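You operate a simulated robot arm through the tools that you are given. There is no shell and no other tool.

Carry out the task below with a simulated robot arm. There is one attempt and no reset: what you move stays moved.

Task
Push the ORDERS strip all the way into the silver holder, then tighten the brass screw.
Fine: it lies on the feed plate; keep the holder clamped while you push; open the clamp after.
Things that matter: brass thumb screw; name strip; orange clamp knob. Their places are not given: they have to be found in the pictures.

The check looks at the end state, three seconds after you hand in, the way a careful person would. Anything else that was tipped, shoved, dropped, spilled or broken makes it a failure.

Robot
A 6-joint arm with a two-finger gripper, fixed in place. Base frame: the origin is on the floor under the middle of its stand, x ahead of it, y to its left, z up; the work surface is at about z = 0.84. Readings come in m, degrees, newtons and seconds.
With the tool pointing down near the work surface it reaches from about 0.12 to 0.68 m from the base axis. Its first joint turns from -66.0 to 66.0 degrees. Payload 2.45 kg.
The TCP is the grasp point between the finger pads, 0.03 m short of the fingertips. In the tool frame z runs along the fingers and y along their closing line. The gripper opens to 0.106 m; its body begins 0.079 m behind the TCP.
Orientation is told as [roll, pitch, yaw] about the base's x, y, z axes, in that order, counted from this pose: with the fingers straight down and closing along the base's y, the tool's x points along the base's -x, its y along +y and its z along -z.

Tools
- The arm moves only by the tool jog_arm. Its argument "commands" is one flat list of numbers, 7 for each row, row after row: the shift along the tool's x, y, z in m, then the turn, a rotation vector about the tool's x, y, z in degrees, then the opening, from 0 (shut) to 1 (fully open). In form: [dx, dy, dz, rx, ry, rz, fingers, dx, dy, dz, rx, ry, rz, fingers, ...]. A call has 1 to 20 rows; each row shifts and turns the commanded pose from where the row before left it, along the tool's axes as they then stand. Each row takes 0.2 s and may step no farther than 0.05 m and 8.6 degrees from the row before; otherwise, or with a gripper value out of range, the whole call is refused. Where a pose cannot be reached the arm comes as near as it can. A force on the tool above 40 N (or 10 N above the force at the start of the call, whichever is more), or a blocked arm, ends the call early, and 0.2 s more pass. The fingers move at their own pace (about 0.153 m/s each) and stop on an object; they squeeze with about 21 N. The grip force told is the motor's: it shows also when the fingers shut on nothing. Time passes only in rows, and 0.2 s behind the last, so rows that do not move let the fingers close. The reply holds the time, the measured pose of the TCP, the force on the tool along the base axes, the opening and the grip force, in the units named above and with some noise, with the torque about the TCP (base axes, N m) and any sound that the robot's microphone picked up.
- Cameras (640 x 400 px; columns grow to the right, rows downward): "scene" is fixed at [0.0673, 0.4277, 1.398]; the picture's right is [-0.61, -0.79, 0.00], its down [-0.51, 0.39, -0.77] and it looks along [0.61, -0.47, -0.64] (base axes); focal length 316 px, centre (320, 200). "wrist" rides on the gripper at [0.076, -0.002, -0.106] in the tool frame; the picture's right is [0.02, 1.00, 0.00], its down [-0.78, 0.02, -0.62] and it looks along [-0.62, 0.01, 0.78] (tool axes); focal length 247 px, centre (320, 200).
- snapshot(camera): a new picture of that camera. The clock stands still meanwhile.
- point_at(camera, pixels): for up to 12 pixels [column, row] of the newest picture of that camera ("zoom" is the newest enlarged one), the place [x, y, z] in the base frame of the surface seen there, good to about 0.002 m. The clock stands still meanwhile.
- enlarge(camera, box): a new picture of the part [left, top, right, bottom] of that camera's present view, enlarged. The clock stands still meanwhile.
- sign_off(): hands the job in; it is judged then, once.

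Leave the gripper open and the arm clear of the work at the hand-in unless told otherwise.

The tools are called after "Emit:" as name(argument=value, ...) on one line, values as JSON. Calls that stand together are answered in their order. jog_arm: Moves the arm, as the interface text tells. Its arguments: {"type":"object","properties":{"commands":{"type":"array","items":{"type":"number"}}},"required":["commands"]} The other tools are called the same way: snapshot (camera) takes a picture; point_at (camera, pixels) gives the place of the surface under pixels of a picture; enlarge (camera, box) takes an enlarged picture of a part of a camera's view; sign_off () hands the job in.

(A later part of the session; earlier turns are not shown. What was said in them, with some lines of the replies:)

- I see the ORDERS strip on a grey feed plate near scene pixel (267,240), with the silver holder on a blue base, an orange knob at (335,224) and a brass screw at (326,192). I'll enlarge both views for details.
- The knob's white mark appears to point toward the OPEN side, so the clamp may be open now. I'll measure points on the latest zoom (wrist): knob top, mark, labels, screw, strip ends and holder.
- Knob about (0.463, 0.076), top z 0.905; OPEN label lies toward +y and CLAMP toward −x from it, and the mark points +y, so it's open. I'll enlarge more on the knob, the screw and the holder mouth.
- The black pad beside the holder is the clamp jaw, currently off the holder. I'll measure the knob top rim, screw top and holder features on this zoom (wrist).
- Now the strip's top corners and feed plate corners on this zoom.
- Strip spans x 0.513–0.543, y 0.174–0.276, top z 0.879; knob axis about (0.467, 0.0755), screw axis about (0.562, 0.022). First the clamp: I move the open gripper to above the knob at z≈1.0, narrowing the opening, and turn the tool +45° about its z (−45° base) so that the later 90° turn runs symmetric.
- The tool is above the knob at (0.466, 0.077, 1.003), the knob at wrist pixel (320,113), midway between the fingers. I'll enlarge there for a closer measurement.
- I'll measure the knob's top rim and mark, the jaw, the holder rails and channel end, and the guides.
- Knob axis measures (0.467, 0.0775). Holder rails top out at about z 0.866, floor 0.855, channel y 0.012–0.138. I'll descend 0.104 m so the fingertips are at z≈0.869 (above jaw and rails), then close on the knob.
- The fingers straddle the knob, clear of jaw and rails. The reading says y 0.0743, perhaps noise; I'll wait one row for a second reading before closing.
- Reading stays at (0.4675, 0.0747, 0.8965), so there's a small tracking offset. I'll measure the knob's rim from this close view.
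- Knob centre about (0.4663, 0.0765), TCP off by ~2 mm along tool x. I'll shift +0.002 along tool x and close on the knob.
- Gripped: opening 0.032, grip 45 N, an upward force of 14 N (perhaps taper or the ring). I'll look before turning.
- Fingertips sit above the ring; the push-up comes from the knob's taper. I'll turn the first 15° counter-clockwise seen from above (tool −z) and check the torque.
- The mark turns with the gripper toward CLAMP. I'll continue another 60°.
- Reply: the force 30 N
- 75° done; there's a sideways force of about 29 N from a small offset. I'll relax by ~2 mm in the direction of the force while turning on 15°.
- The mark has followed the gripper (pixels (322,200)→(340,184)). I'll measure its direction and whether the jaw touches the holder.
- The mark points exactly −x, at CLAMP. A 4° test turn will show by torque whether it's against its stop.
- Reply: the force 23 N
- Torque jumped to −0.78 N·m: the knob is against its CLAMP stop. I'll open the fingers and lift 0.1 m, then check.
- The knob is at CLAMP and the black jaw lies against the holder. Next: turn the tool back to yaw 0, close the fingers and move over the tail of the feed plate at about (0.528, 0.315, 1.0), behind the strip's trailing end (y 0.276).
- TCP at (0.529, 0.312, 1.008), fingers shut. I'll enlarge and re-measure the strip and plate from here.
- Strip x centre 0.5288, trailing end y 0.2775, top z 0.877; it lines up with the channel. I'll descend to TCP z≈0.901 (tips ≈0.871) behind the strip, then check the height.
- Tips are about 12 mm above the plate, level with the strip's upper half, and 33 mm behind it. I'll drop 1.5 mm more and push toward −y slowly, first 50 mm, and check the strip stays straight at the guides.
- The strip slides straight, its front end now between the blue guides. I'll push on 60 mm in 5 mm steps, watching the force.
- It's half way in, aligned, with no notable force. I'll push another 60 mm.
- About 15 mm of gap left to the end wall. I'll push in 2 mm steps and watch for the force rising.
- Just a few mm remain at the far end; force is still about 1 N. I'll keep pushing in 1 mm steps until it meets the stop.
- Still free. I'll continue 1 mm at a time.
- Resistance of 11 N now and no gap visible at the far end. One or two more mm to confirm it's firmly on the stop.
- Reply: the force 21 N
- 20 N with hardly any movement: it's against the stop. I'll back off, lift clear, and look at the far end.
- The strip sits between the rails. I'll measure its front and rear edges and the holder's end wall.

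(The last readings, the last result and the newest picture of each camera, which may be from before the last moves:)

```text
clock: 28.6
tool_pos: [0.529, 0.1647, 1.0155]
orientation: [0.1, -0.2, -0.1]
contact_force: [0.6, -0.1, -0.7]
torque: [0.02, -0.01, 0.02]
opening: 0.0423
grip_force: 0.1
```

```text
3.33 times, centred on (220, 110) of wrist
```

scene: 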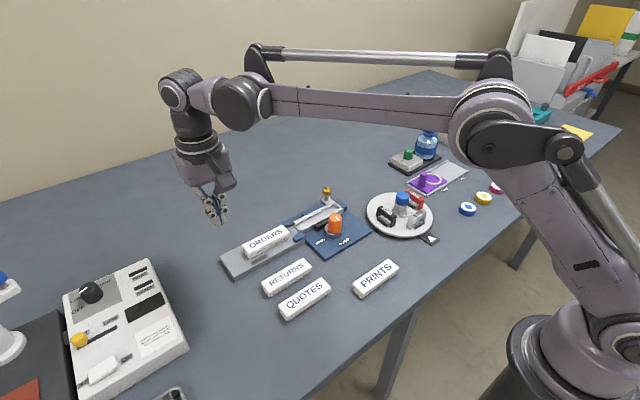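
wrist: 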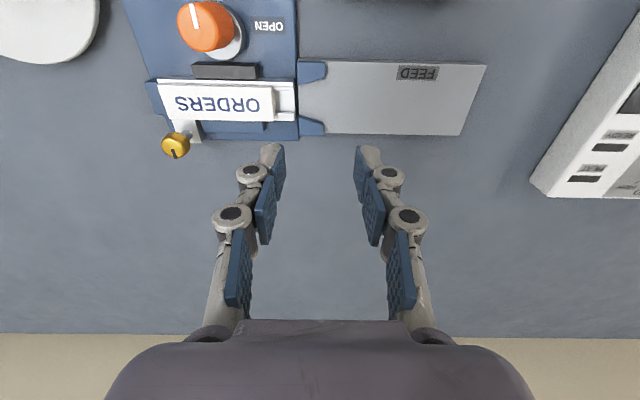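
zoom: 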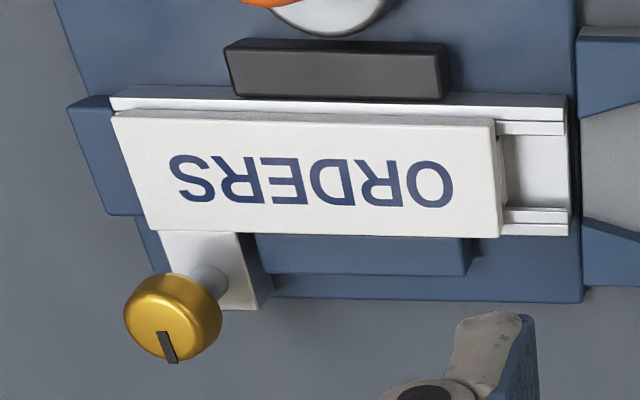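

Front edge at y≈0.016 near the end wall (≈0.013–0.015). I'll view that from the other side when going to the screw: move over to about (0.563, 0.022, 1.01).

Emit:
jog_arm(commands=[-0.0085, -0.0355, 0, 0, 0, 0, 0.4, -0.0085, -0.0355, 0, 0, 0, 0, 0.4, -0.0085, -0.0355, 0, 0, 0, 0, 0.4, -0.0085, -0.0355, 0, 0, 0, 0, 0.4, 0, 0, 0, 0, 0, 0, 0.4])

Emit:
snapshot(camera="wrist")

Emit:
snapshot(camera="scene")

```text
clock: 29.8
tool_pos: [0.5638, 0.0241, 1.0187]
orientation: [0.0, 0.0, 0.0]
contact_force: [0.5, 0.7, 0.1]
torque: [0.01, 0.02, -0.01]
opening: 0.0423
grip_force: 0.1
```

```text
taken
```

wrist: 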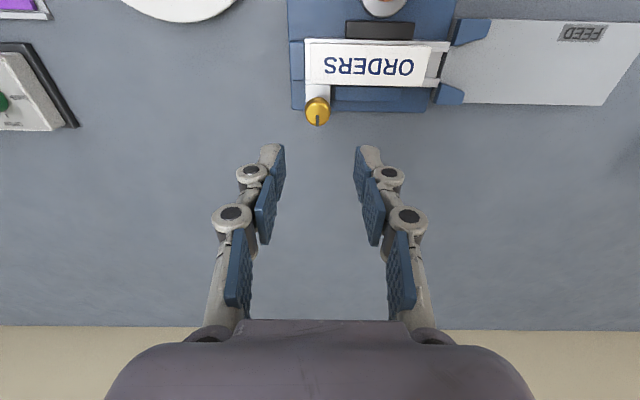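

```text
taken
```

scene: 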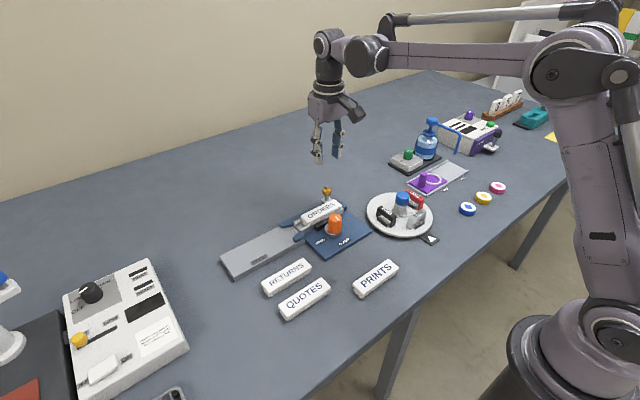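

The gripper is over the screw (head at wrist pixel (318,110)). I'll enlarge that area to see the front gap and measure the screw.

Emit:
enlarge(camera="wrist", box=[280, 10, 460, 140])

Emit:
enlarge(camera="wrist", box=[285, 30, 355, 135])

```text
3.08 times, centred on (370, 75) of wrist
```

zoom: 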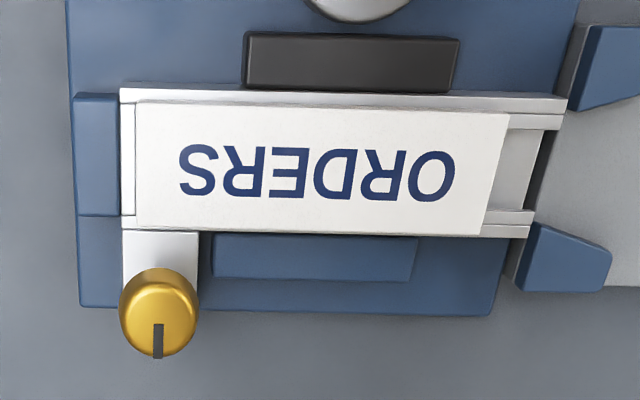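

```text
3.81 times, centred on (320, 82) of wrist
```

zoom: 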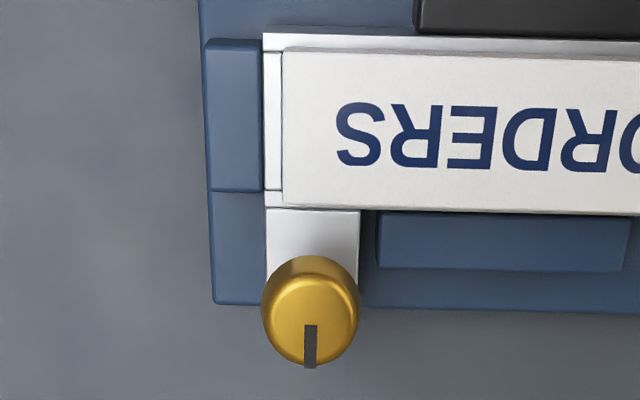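

The strip's front edge sits right against the end wall (no floor visible between pixels 262–281). Now measuring the screw head's rim and mark.

Emit:
point_at(camera="zoom", pixels=[[310, 300], [268, 310], [352, 310], [310, 270], [310, 358], [310, 330], [310, 366], [300, 230], [285, 240], [240, 270], [340, 150], [272, 120]])

```text
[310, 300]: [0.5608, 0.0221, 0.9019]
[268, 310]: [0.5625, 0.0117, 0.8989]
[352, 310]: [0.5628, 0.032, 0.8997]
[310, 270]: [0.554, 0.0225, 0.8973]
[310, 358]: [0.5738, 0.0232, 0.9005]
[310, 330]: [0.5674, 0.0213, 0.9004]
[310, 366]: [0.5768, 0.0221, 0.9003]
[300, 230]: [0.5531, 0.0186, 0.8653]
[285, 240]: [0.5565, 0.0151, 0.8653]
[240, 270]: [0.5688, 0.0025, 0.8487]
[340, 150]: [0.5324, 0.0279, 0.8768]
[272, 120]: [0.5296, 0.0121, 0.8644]
```

Screw axis about (0.5645, 0.022), head radius ~0.011, top z 0.901. I'll centre over it, turn the tool to base yaw +60° (so there's room for a clockwise turn), and come down part way.

Emit:
jog_arm(commands=[-0.0007, -0.002, 0, 0, 0, 0, 0.4, 0, 0, 0, 0, 0, -7.5, 0.4, 0, 0, 0, 0, 0, -7.5, 0.4, 0, 0, 0, 0, 0, -7.5, 0.4, 0, 0, 0, 0, 0, -7.5, 0.4, 0, 0, 0, 0, 0, -7.5, 0.4, 0, 0, 0, 0, 0, -7.5, 0.4, 0, 0, 0, 0, 0, -7.5, 0.4, 0, 0, 0, 0, 0, -7.5, 0.4, 0, 0, 0.04, 0, 0, 0, 0.4, 0, 0, 0.04, 0, 0, 0, 0.4, 0, 0, 0, 0, 0, 0, 0.4])

Emit:
snapshot(camera="wrist")

```text
clock: 32.4
tool_pos: [0.5638, 0.0226, 0.9394]
orientation: [-0.1, -0.2, 60.0]
contact_force: [0.8, -0.6, -0.4]
torque: [0.0, 0.01, -0.03]
opening: 0.0423
grip_force: 0.2
```

```text
taken
```

wrist: 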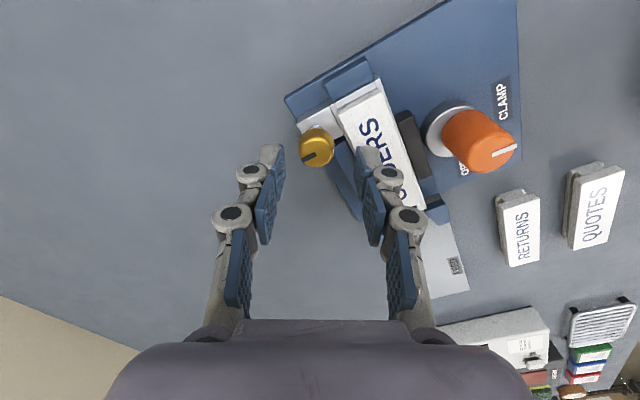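

The screw head is midway between the fingers (pixel (317,148)). I'll descend 27 mm so the tips are at z≈0.882, above the strip's top, and look.

Emit:
jog_arm(commands=[0, 0, 0.014, 0, 0, 0, 0.4, 0, 0, 0.0135, 0, 0, 0, 0.4, 0, 0, 0, 0, 0, 0, 0.4])

Emit:
enlarge(camera="wrist", box=[230, 90, 430, 220])

Emit:
enlarge(camera="scene", box=[280, 150, 380, 230])

```text
clock: 33.2
tool_pos: [0.5636, 0.0239, 0.9113]
orientation: [-0.1, -0.2, 60.0]
contact_force: [0.2, -0.5, 0.2]
torque: [0.04, 0.02, 0.01]
opening: 0.0425
grip_force: 0.1
```

```text
3.08 times, centred on (330, 155) of wrist
```

zoom: 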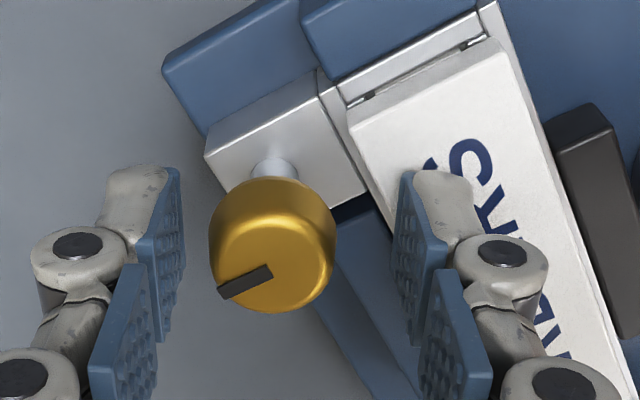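

```text
5.00 times, centred on (330, 190) of scene
```

zoom: 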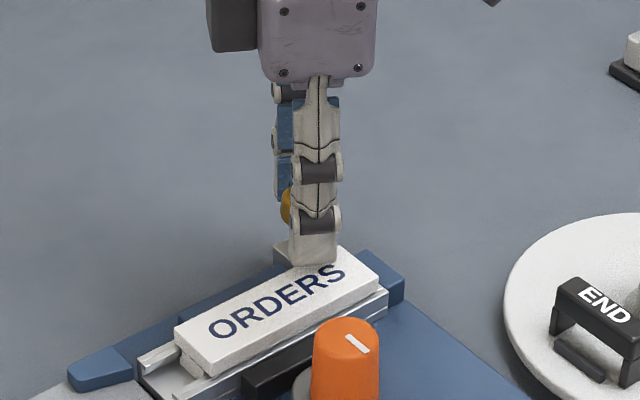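

The tips clear the strip's top. The screw looks ~2 mm left of the midline; I'll measure its rim in the wrist view to centre.

Emit:
enlarge(camera="wrist", box=[270, 110, 370, 200])

```text
4.44 times, centred on (320, 155) of wrist
```

zoom: 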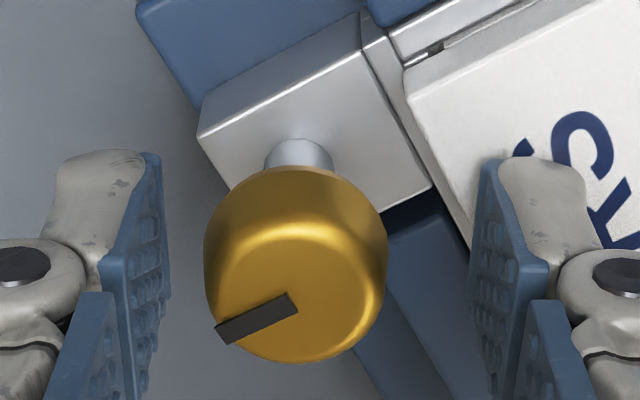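

Emit:
point_at(camera="zoom", pixels=[[293, 297], [220, 290], [375, 290], [293, 235], [293, 352], [218, 336], [210, 240], [380, 240], [295, 180], [295, 150], [420, 190], [210, 150]])

```text
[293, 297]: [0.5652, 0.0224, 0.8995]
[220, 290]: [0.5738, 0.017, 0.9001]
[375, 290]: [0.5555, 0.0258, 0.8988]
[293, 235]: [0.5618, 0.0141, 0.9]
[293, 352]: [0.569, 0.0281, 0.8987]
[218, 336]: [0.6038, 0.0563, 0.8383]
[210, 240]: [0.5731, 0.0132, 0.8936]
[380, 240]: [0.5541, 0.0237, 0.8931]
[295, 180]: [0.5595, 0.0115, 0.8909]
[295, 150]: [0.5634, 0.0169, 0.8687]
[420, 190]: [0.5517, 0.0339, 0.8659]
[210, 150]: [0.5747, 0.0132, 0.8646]
```

Screw centre (0.565, 0.0213); TCP needs +1.6 mm along tool x and −2.5 mm along tool y. I'll shift and close on the head.

Emit:
jog_arm(commands=[0.0016, -0.0025, 0, 0, 0, 0, 0.4, 0, 0, 0, 0, 0, 0, 0.4, 0, 0, 0, 0, 0, 0, 0, 0, 0, 0, 0, 0, 0, 0, 0, 0, 0, 0, 0, 0, 0])

Emit:
enlarge(camera="wrist", box=[230, 90, 430, 220])

```text
clock: 34.4
tool_pos: [0.5646, 0.0196, 0.9109]
orientation: [-0.1, -0.1, 60.0]
contact_force: [1.2, -1.1, 1.9]
torque: [0.02, -0.05, -0.02]
opening: 0.0233
grip_force: 20.9
```

```text
3.08 times, centred on (330, 155) of wrist
```

zoom: 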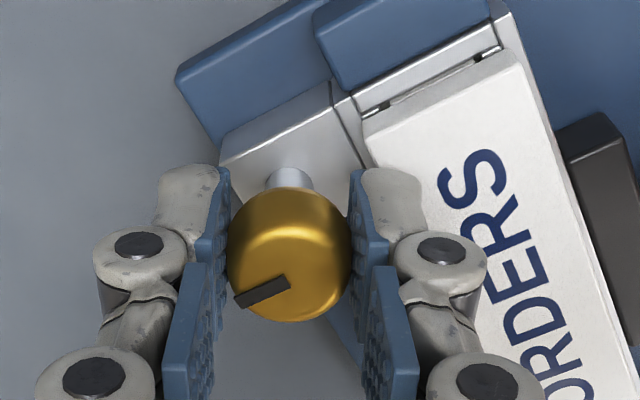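

Good grip (opening 0.0233, low forces). Now turn clockwise seen from above (tool +z), first 20°, and check.

Emit:
jog_arm(commands=[0, 0, 0, 0, 0, 5, 0, 0, 0, 0, 0, 0, 5, 0, 0, 0, 0, 0, 0, 5, 0, 0, 0, 0, 0, 0, 5, 0])

Emit:
enlarge(camera="wrist", box=[230, 90, 430, 220])

```text
clock: 35.4
tool_pos: [0.5639, 0.0221, 0.9108]
orientation: [0.0, -0.2, 39.9]
contact_force: [0.6, 0.3, -0.2]
torque: [0.0, -0.03, -0.03]
opening: 0.0231
grip_force: 21.2
```

```text
3.08 times, centred on (330, 155) of wrist
```

zoom: 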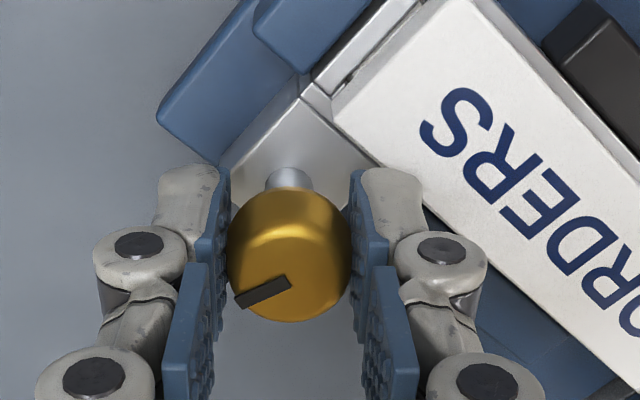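

The mark follows the gripper; nearly no resistance yet. I'll continue clockwise by 48°.

Emit:
jog_arm(commands=[0, 0, 0, 0, 0, 6, 0, 0, 0, 0, 0, 0, 6, 0, 0, 0, 0, 0, 0, 6, 0, 0, 0, 0, 0, 0, 6, 0, 0, 0, 0, 0, 0, 6, 0, 0, 0, 0, 0, 0, 6, 0, 0, 0, 0, 0, 0, 6, 0, 0, 0, 0, 0, 0, 6, 0])

Emit:
enlarge(camera="wrist", box=[230, 90, 430, 220])

```text
clock: 37.2
tool_pos: [0.5639, 0.0218, 0.9129]
orientation: [0.1, -0.2, -8.0]
contact_force: [-0.1, 8.0, -1.5]
torque: [0.22, -0.02, 0.01]
opening: 0.0232
grip_force: 21.6
```

```text
3.08 times, centred on (330, 155) of wrist
```

zoom: 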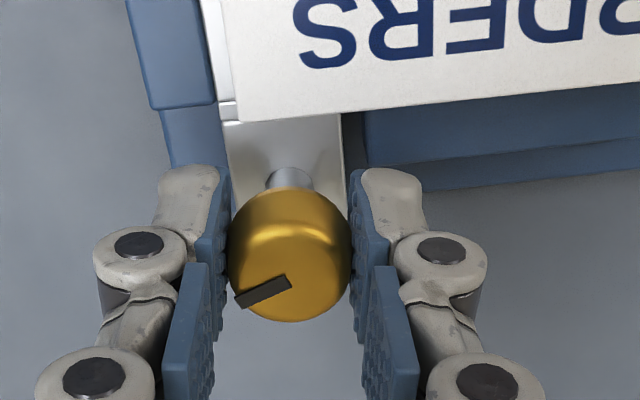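

68° done without resistance (small side force 8 N). Another 48° clockwise.

Emit:
jog_arm(commands=[0, 0, 0, 0, 0, 6, 0, 0, 0, 0, 0, 0, 6, 0, 0, 0, 0, 0, 0, 6, 0, 0, 0, 0, 0, 0, 6, 0, 0, 0, 0, 0, 0, 6, 0, 0, 0, 0, 0, 0, 6, 0, 0, 0, 0, 0, 0, 6, 0, 0, 0, 0, 0, 0, 6, 0])

Emit:
enlarge(camera="wrist", box=[230, 90, 430, 220])

```text
clock: 39.0
tool_pos: [0.565, 0.0215, 0.9093]
orientation: [0.2, 0.1, -56.1]
contact_force: [9.0, 13.0, 3.2]
torque: [0.3, -0.2, 0.18]
opening: 0.023
grip_force: 20.7
```

```text
3.08 times, centred on (330, 155) of wrist
```

zoom: 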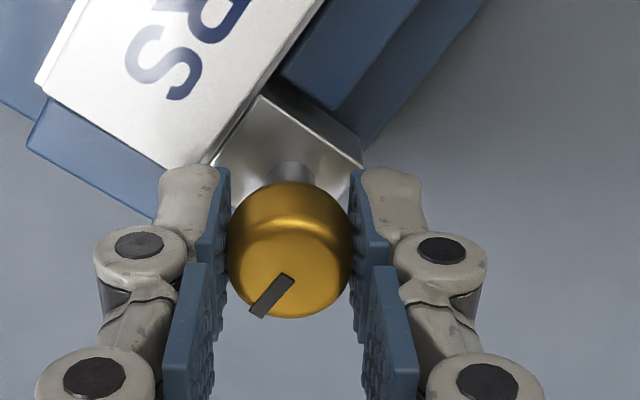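

The mark has now turned relative to the gripper, so the screw resists and the pads slip (torque +0.18 N·m). I'll measure the mark's direction.

Emit:
point_at(camera="zoom", pixels=[[288, 280], [262, 309], [291, 240], [260, 250], [320, 250], [290, 310], [290, 170]])

Emit:
enlarge(camera="scene", box=[280, 150, 380, 230])

```text
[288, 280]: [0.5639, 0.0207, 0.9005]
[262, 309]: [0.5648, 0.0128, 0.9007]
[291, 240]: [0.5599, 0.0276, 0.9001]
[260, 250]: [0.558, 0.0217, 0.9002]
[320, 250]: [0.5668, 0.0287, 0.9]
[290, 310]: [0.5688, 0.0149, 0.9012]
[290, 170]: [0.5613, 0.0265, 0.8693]
```

```text
5.00 times, centred on (330, 190) of scene
```

zoom: 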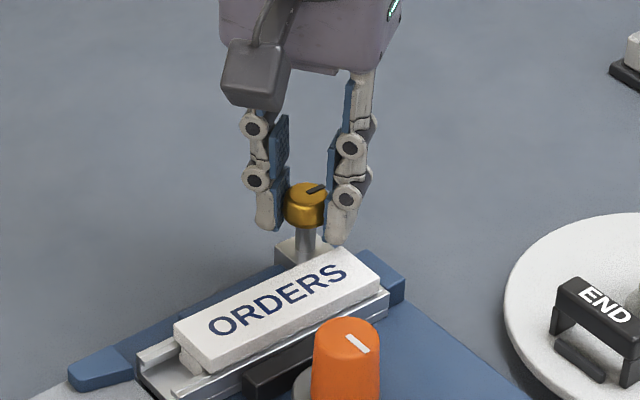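

The mark points to −y now: about 85–90° turned, screw apparently tight. To make sure, I'll release, turn the tool back (tips above the strip), re-grip and give it a second clockwise twist.

Emit:
jog_arm(commands=[0, 0, 0, 0, 0, 0, 0.4, 0, 0, -0.002, 0, 0, 0, 0.4, 0, 0, 0, 0, 0, -7, 0.4, 0, 0, 0, 0, 0, -7, 0.4, 0, 0, 0, 0, 0, -7, 0.4, 0, 0, 0, 0, 0, -7, 0.4, 0, 0, 0, 0, 0, -7, 0.4, 0, 0, 0, 0, 0, -7, 0.4, 0, 0, 0, 0, 0, -7, 0.4, 0, 0, 0, 0, 0, -7, 0.4, 0, 0, 0, 0, 0, 0, 0.4])

Emit:
enlarge(camera="wrist", box=[270, 110, 370, 200])

```text
clock: 41.4
tool_pos: [0.5634, 0.0195, 0.9137]
orientation: [-0.1, 0.0, 0.1]
contact_force: [0.0, 0.8, -0.4]
torque: [0.02, -0.02, 0.05]
opening: 0.0423
grip_force: 0.2
```

```text
4.44 times, centred on (320, 155) of wrist
```

zoom: 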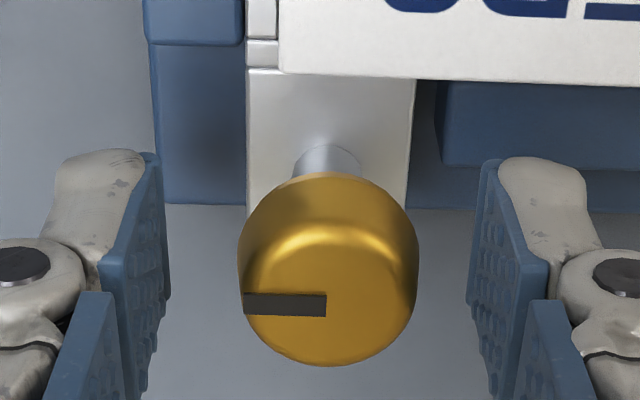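

The mark points exactly to −y: 90°. I'll centre by 1 mm, re-grip and twist 30° further clockwise to feel whether it's at its end.

Emit:
jog_arm(commands=[-0.001, 0.001, 0.0025, 0, 0, 0, 0.4, 0, 0, 0, 0, 0, 0, 0, 0, 0, 0, 0, 0, 0, 0, 0, 0, 0, 0, 0, 0, 0, 0, 0, 0, 0, 0, 5, 0, 0, 0, 0, 0, 0, 5, 0])

Emit:
enlarge(camera="wrist", box=[270, 110, 370, 200])

```text
clock: 42.8
tool_pos: [0.5652, 0.0219, 0.9093]
orientation: [0.0, -0.1, -10.0]
contact_force: [-1.1, -0.6, 0.0]
torque: [-0.04, -0.02, 0.18]
opening: 0.0228
grip_force: 21.2
```

```text
4.44 times, centred on (320, 155) of wrist
```

zoom: 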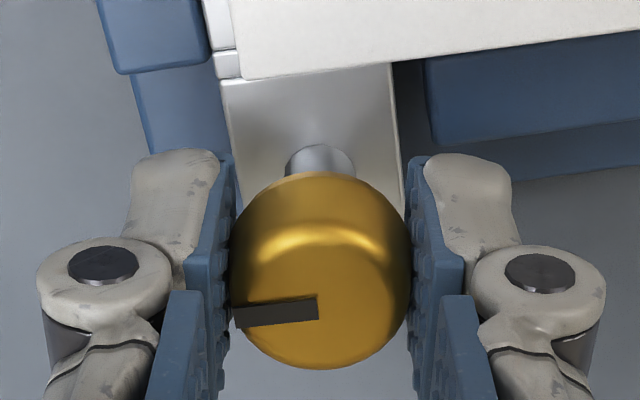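

The torque is again +0.18 N·m at just 10° and the mark stayed at −y: the screw is at its tight end. I'll release, lift, and move to over the knob at yaw +45°, ready to turn it back to OPEN.

Emit:
jog_arm(commands=[0, 0, 0, 0, 0, 0, 0.4, 0, 0, 0, 0, 0, 0, 0.4, 0, 0, -0.04, 0, 0, 0, 0.4, 0, 0, -0.04, 0, 0, 0, 0.4, 0, 0, -0.02, 0, 0, 0, 0.5, 0, 0, 0, 0, 0, -5, 0.6, 0, 0, 0, 0, 0, -5, 0.6, 0.0328, 0.018, 0, 0, 0, 0, 0.6, 0.0328, 0.018, 0, 0, 0, 0, 0.6, 0.0328, 0.018, 0, 0, 0, 0, 0.6, 0, 0, 0, 0, 0, -7.5, 0.6, 0, 0, 0, 0, 0, -7.5, 0.6, 0, 0, 0, 0, 0, -7.5, 0.6, 0, 0, 0, 0, 0, -7.5, 0.6, 0, 0, 0, 0, 0, -7.5, 0.6, 0, 0, 0, 0, 0, -7.5, 0.6, 0, 0, 0, 0, 0, 0, 0.6])

Emit:
snapshot(camera="wrist")

Emit:
enlarge(camera="scene", box=[270, 150, 390, 250])

```text
clock: 46.4
tool_pos: [0.4665, 0.0771, 1.0117]
orientation: [0.1, -0.1, 45.1]
contact_force: [-0.5, 0.1, 0.1]
torque: [-0.01, -0.02, -0.02]
opening: 0.0638
grip_force: 0.1
```

```text
taken
```

wrist: 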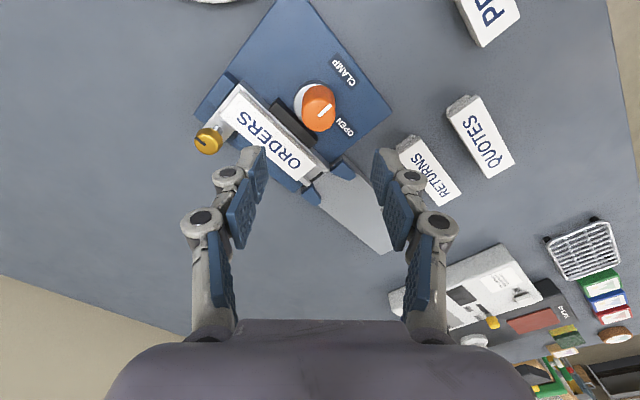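

```text
4.00 times, centred on (330, 200) of scene
```

zoom: 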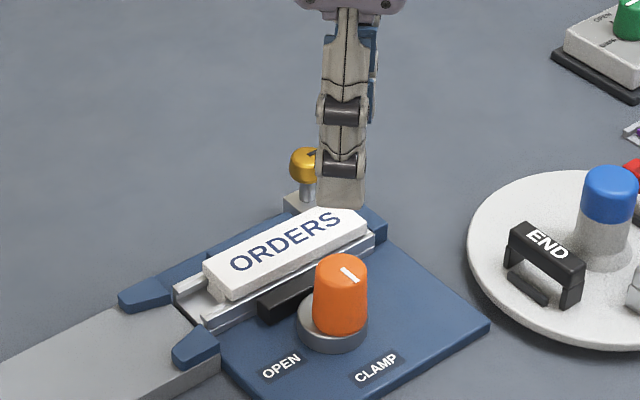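

Screw mark and strip unchanged. I'll narrow the fingers to ~48 mm (to clear the strip's edge at x 0.513) and descend to TCP z≈0.90 around the knob.

Emit:
jog_arm(commands=[0, 0, 0.03, 0, 0, 0, 0.45, 0, 0, 0.04, 0, 0, 0, 0.45, 0, 0, 0, 0, 0, 0, 0.45])

Emit:
enlarge(camera="wrist", box=[220, 80, 420, 230])

```text
clock: 47.2
tool_pos: [0.4656, 0.076, 0.9398]
orientation: [0.0, -0.1, 45.0]
contact_force: [0.1, -0.5, 0.4]
torque: [0.0, 0.01, 0.0]
opening: 0.0478
grip_force: 0.0
```

```text
2.67 times, centred on (320, 155) of wrist
```

zoom: 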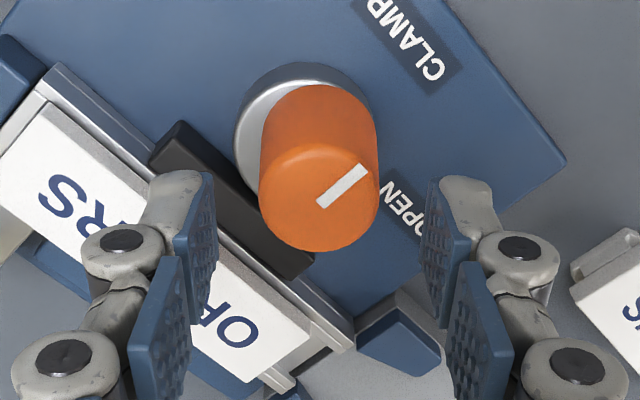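

The knob is centred between the pads. Down another 40 mm.

Emit:
jog_arm(commands=[0, 0, 0.02, 0, 0, 0, 0.45, 0, 0, 0.0195, 0, 0, 0, 0.45, 0, 0, 0, 0, 0, 0, 0.45])

Emit:
enlarge(camera="wrist", box=[220, 100, 420, 230])

Emit:
enlarge(camera="scene", box=[280, 170, 380, 250])

```text
clock: 48.0
tool_pos: [0.4668, 0.0751, 0.9004]
orientation: [0.1, -0.2, 45.0]
contact_force: [-0.4, -0.4, 0.6]
torque: [0.02, 0.01, 0.03]
opening: 0.0479
grip_force: 0.2
```

```text
3.08 times, centred on (320, 165) of wrist
```

zoom: 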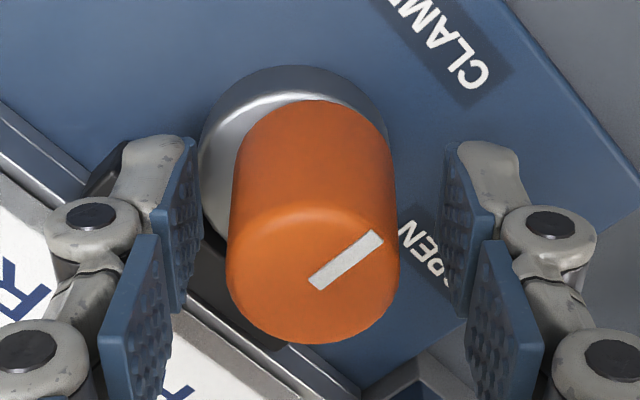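

```text
5.00 times, centred on (330, 210) of scene
```

zoom: 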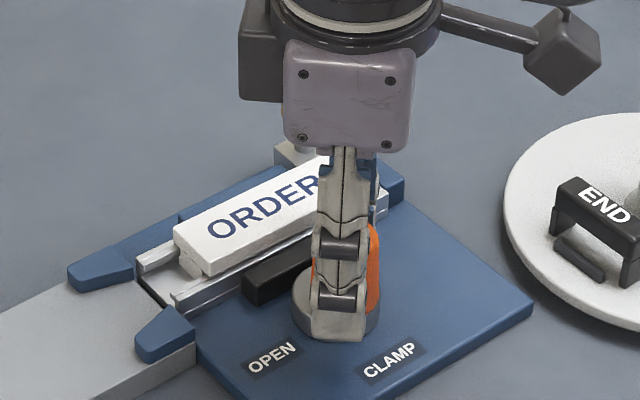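

I'll measure the knob rim here to centre the grip.

Emit:
enlarge(camera="wrist", box=[270, 120, 370, 220])

Emit:
point_at(camera="zoom", pixels=[[240, 190], [400, 190], [240, 250], [400, 250], [320, 130], [320, 300]])

```text
4.00 times, centred on (320, 170) of wrist
```

zoom: 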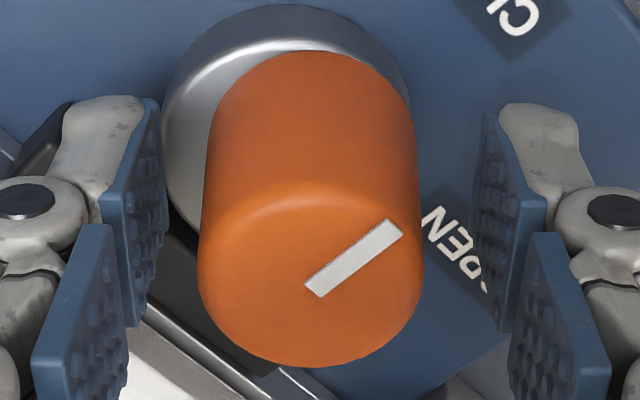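

```text
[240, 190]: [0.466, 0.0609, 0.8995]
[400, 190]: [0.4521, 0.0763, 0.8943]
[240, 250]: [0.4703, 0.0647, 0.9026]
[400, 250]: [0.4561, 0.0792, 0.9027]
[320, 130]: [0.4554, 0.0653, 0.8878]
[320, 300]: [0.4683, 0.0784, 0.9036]
```

The knob lies ~1.5–2 mm toward tool −y. I'll shift by −1.5 mm and close on it.

Emit:
jog_arm(commands=[0, -0.0015, 0.001, 0, 0, 0, 0.45, 0, 0, 0, 0, 0, 0, 0.0, 0, 0, 0, 0, 0, 0, 0.0, 0, 0, 0, 0, 0, 0, 0.0])

```text
clock: 49.0
tool_pos: [0.4673, 0.0747, 0.9007]
orientation: [0.0, -0.1, 45.0]
contact_force: [0.2, 0.3, 9.7]
torque: [0.01, 0.16, 0.03]
opening: 0.0316
grip_force: 44.8
```

Gripped (0.0316 opening, 45 N). Now turn clockwise seen from above (tool +z) back toward OPEN, 60° first.

Emit:
jog_arm(commands=[0, 0, 0, 0, 0, 6, 0, 0, 0, 0, 0, 0, 6, 0, 0, 0, 0, 0, 0, 6, 0, 0, 0, 0, 0, 0, 6, 0, 0, 0, 0, 0, 0, 6, 0, 0, 0, 0, 0, 0, 6, 0, 0, 0, 0, 0, 0, 6, 0, 0, 0, 0, 0, 0, 6, 0, 0, 0, 0, 0, 0, 6, 0, 0, 0, 0, 0, 0, 6, 0])

Emit:
enlarge(camera="wrist", box=[220, 100, 420, 230])

```text
clock: 51.2
tool_pos: [0.4678, 0.0744, 0.8994]
orientation: [0.1, -0.1, -15.1]
contact_force: [0.5, 4.4, -8.2]
torque: [0.31, 0.76, 0.0]
opening: 0.0317
grip_force: 44.7
```

```text
3.08 times, centred on (320, 165) of wrist
```

zoom: 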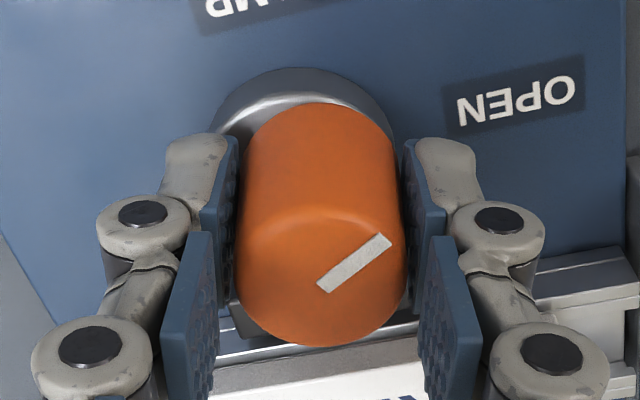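

Knob follows. Another 30° to the OPEN position, then a small test for the stop.

Emit:
jog_arm(commands=[0, 0, 0, 0, 0, 6, 0, 0, 0, 0, 0, 0, 6, 0, 0, 0, 0, 0, 0, 6, 0, 0, 0, 0, 0, 0, 6, 0, 0, 0, 0, 0, 0, 6, 0, 0, 0, 0, 0, 0, 2, 0, 0, 0, 0, 0, 0, 0, 0])

Emit:
enlarge(camera="wrist", box=[220, 100, 420, 230])

```text
clock: 52.8
tool_pos: [0.4691, 0.075, 0.9001]
orientation: [0.2, 0.0, -47.0]
contact_force: [-0.2, 9.0, -9.9]
torque: [0.29, -0.01, 0.56]
opening: 0.0315
grip_force: 45.0
```

```text
3.08 times, centred on (320, 165) of wrist
```

zoom: 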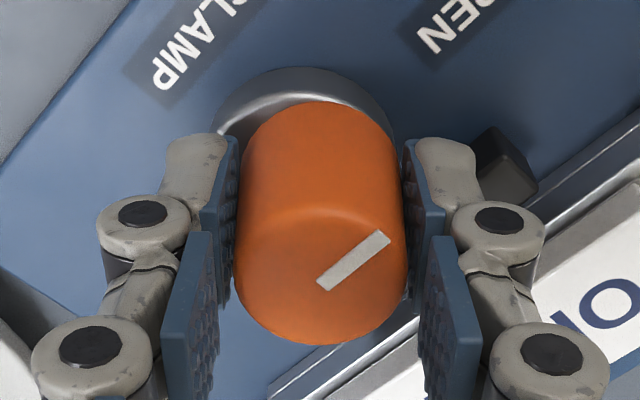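

Torque of +0.56 N·m: the knob is at its OPEN stop and the jaw has drawn back from the holder. I'll open the fingers, lift and retreat.

Emit:
jog_arm(commands=[0, 0, 0, 0, 0, 0, 0.5, 0, 0, 0, 0, 0, 0, 0.5, 0, 0, -0.03, 0, 0, 0, 0.5, 0, 0, -0.04, 0, 0, 0, 0.5, 0, 0, -0.04, 0, 0, 0, 0.6, 0, 0, -0.04, 0, 0, 0, 0.8, 0, 0, 0, 0, 0, 7.5, 1, 0, 0, 0, 0, 0, 0, 1])

Emit:
snapshot(camera="wrist")

Emit:
enlarge(camera="scene", box=[270, 160, 390, 260])

```text
clock: 54.6
tool_pos: [0.4664, 0.074, 1.0499]
orientation: [0.1, -0.1, -54.5]
contact_force: [0.2, -0.2, 0.1]
torque: [-0.01, -0.04, -0.05]
opening: 0.1061
grip_force: 0.0
```

```text
taken
```

wrist: 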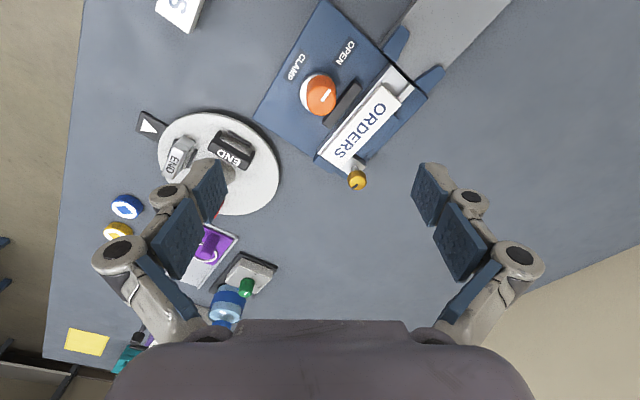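

```text
4.00 times, centred on (330, 210) of scene
```

zoom: 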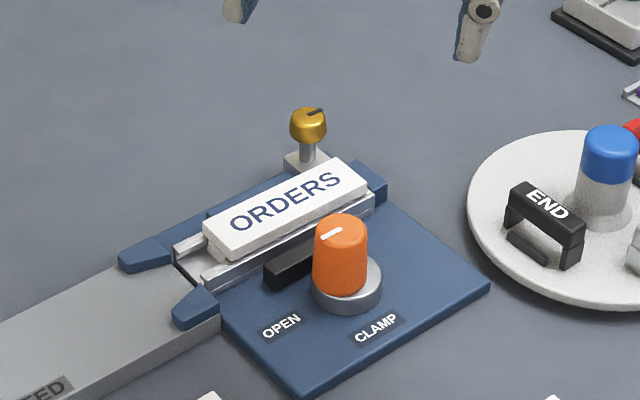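

The knob's mark points to OPEN, the jaw is off, the screw mark is unchanged, and the strip is in. I'll move the arm up and back to about its start pose, then take last pictures.

Emit:
jog_arm(commands=[0, 0, -0.04, 0, 0, -7, 1, 0, 0, -0.04, 0, 0, -7, 1, 0, 0, -0.035, 0, 0, -7, 1, 0, 0, 0, 0, 0, -7, 1, 0, 0, 0, 0, 0, -7, 1, 0, 0, 0, 0, 0, -7, 1, 0, 0, 0, 0, 0, -7, 1, 0, 0, 0, 0, 0, -5.5, 1, 0.015, -0.036, 0, 0, 0, 0, 1, 0.015, -0.036, 0, 0, 0, 0, 1, 0.015, -0.036, 0, 0, 0, 0, 1, 0.013, -0.036, 0, 0, 0, 0, 1, 0, 0, 0, 0, 0, 0, 1])

Emit:
snapshot(camera="scene")

Emit:
enlarge(camera="scene", box=[290, 170, 370, 230])

Emit:
enlarge(camera="wrist", box=[340, 60, 560, 200])

```text
clock: 57.4
tool_pos: [0.4094, -0.072, 1.1655]
orientation: [0.1, -0.1, 0.1]
contact_force: [0.1, -0.5, 0.3]
torque: [0.03, 0.0, -0.01]
opening: 0.106
grip_force: 0.0
```

```text
taken
```

scene: 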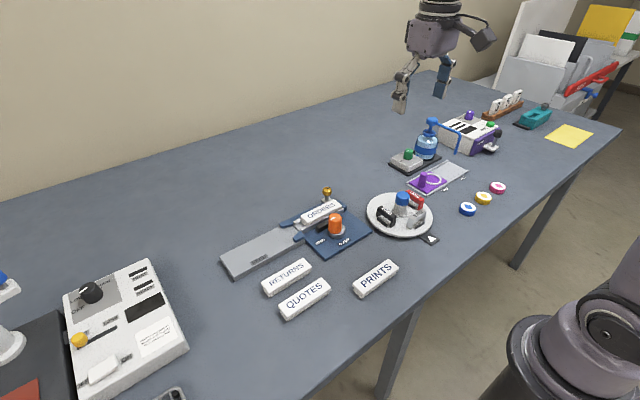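

```text
6.67 times, centred on (330, 200) of scene
```

zoom: 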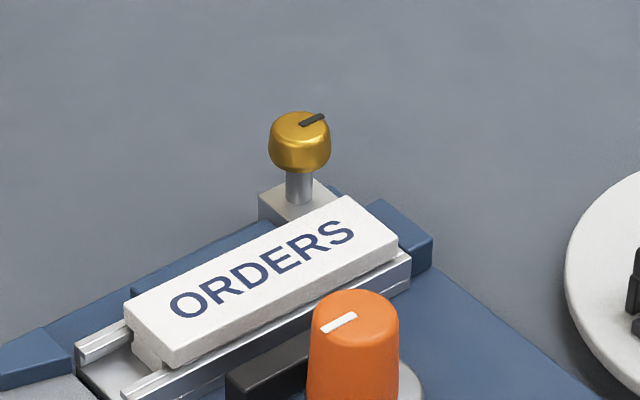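

```text
2.86 times, centred on (450, 130) of wrist
```

zoom: 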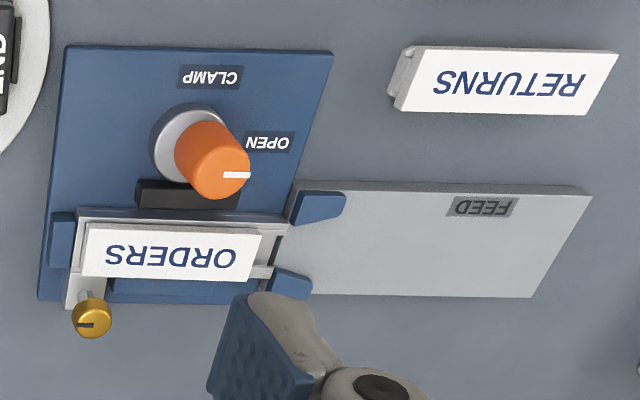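

The ORDERS strip sits against the holder's end wall. The screw is tight, with its mark at −y. The clamp knob is at OPEN, other objects look unmoved, and the gripper is open and clear. Handing in.

Emit:
sign_off()

```text
The job is handed in.
```

The ORDERS strip is pushed all the way into the silver holder, the brass screw is tightened, and the clamp is open again. I have handed the job in.

- **Clamp first:** the orange knob was at OPEN when I started. I turned it to its CLAMP stop before pushing, and the black jaw closed against the holder.
- **Strip:** I pushed from behind until resistance reached about 20 N with almost no further movement. From above the screw I could see no gap between the strip's front edge and the end wall.
- **Screw:** it turned freely clockwise for about 90° and then stopped. A second grip and twist slipped at about 0.18 N·m without moving it, so I took that as tight. That is also the most torque the grip could apply.
- **Clamp after:** I turned the knob back to its OPEN stop and the jaw drew back from the holder.

In the last pictures the other objects look unmoved. The gripper is open and the arm is back near its starting pose.
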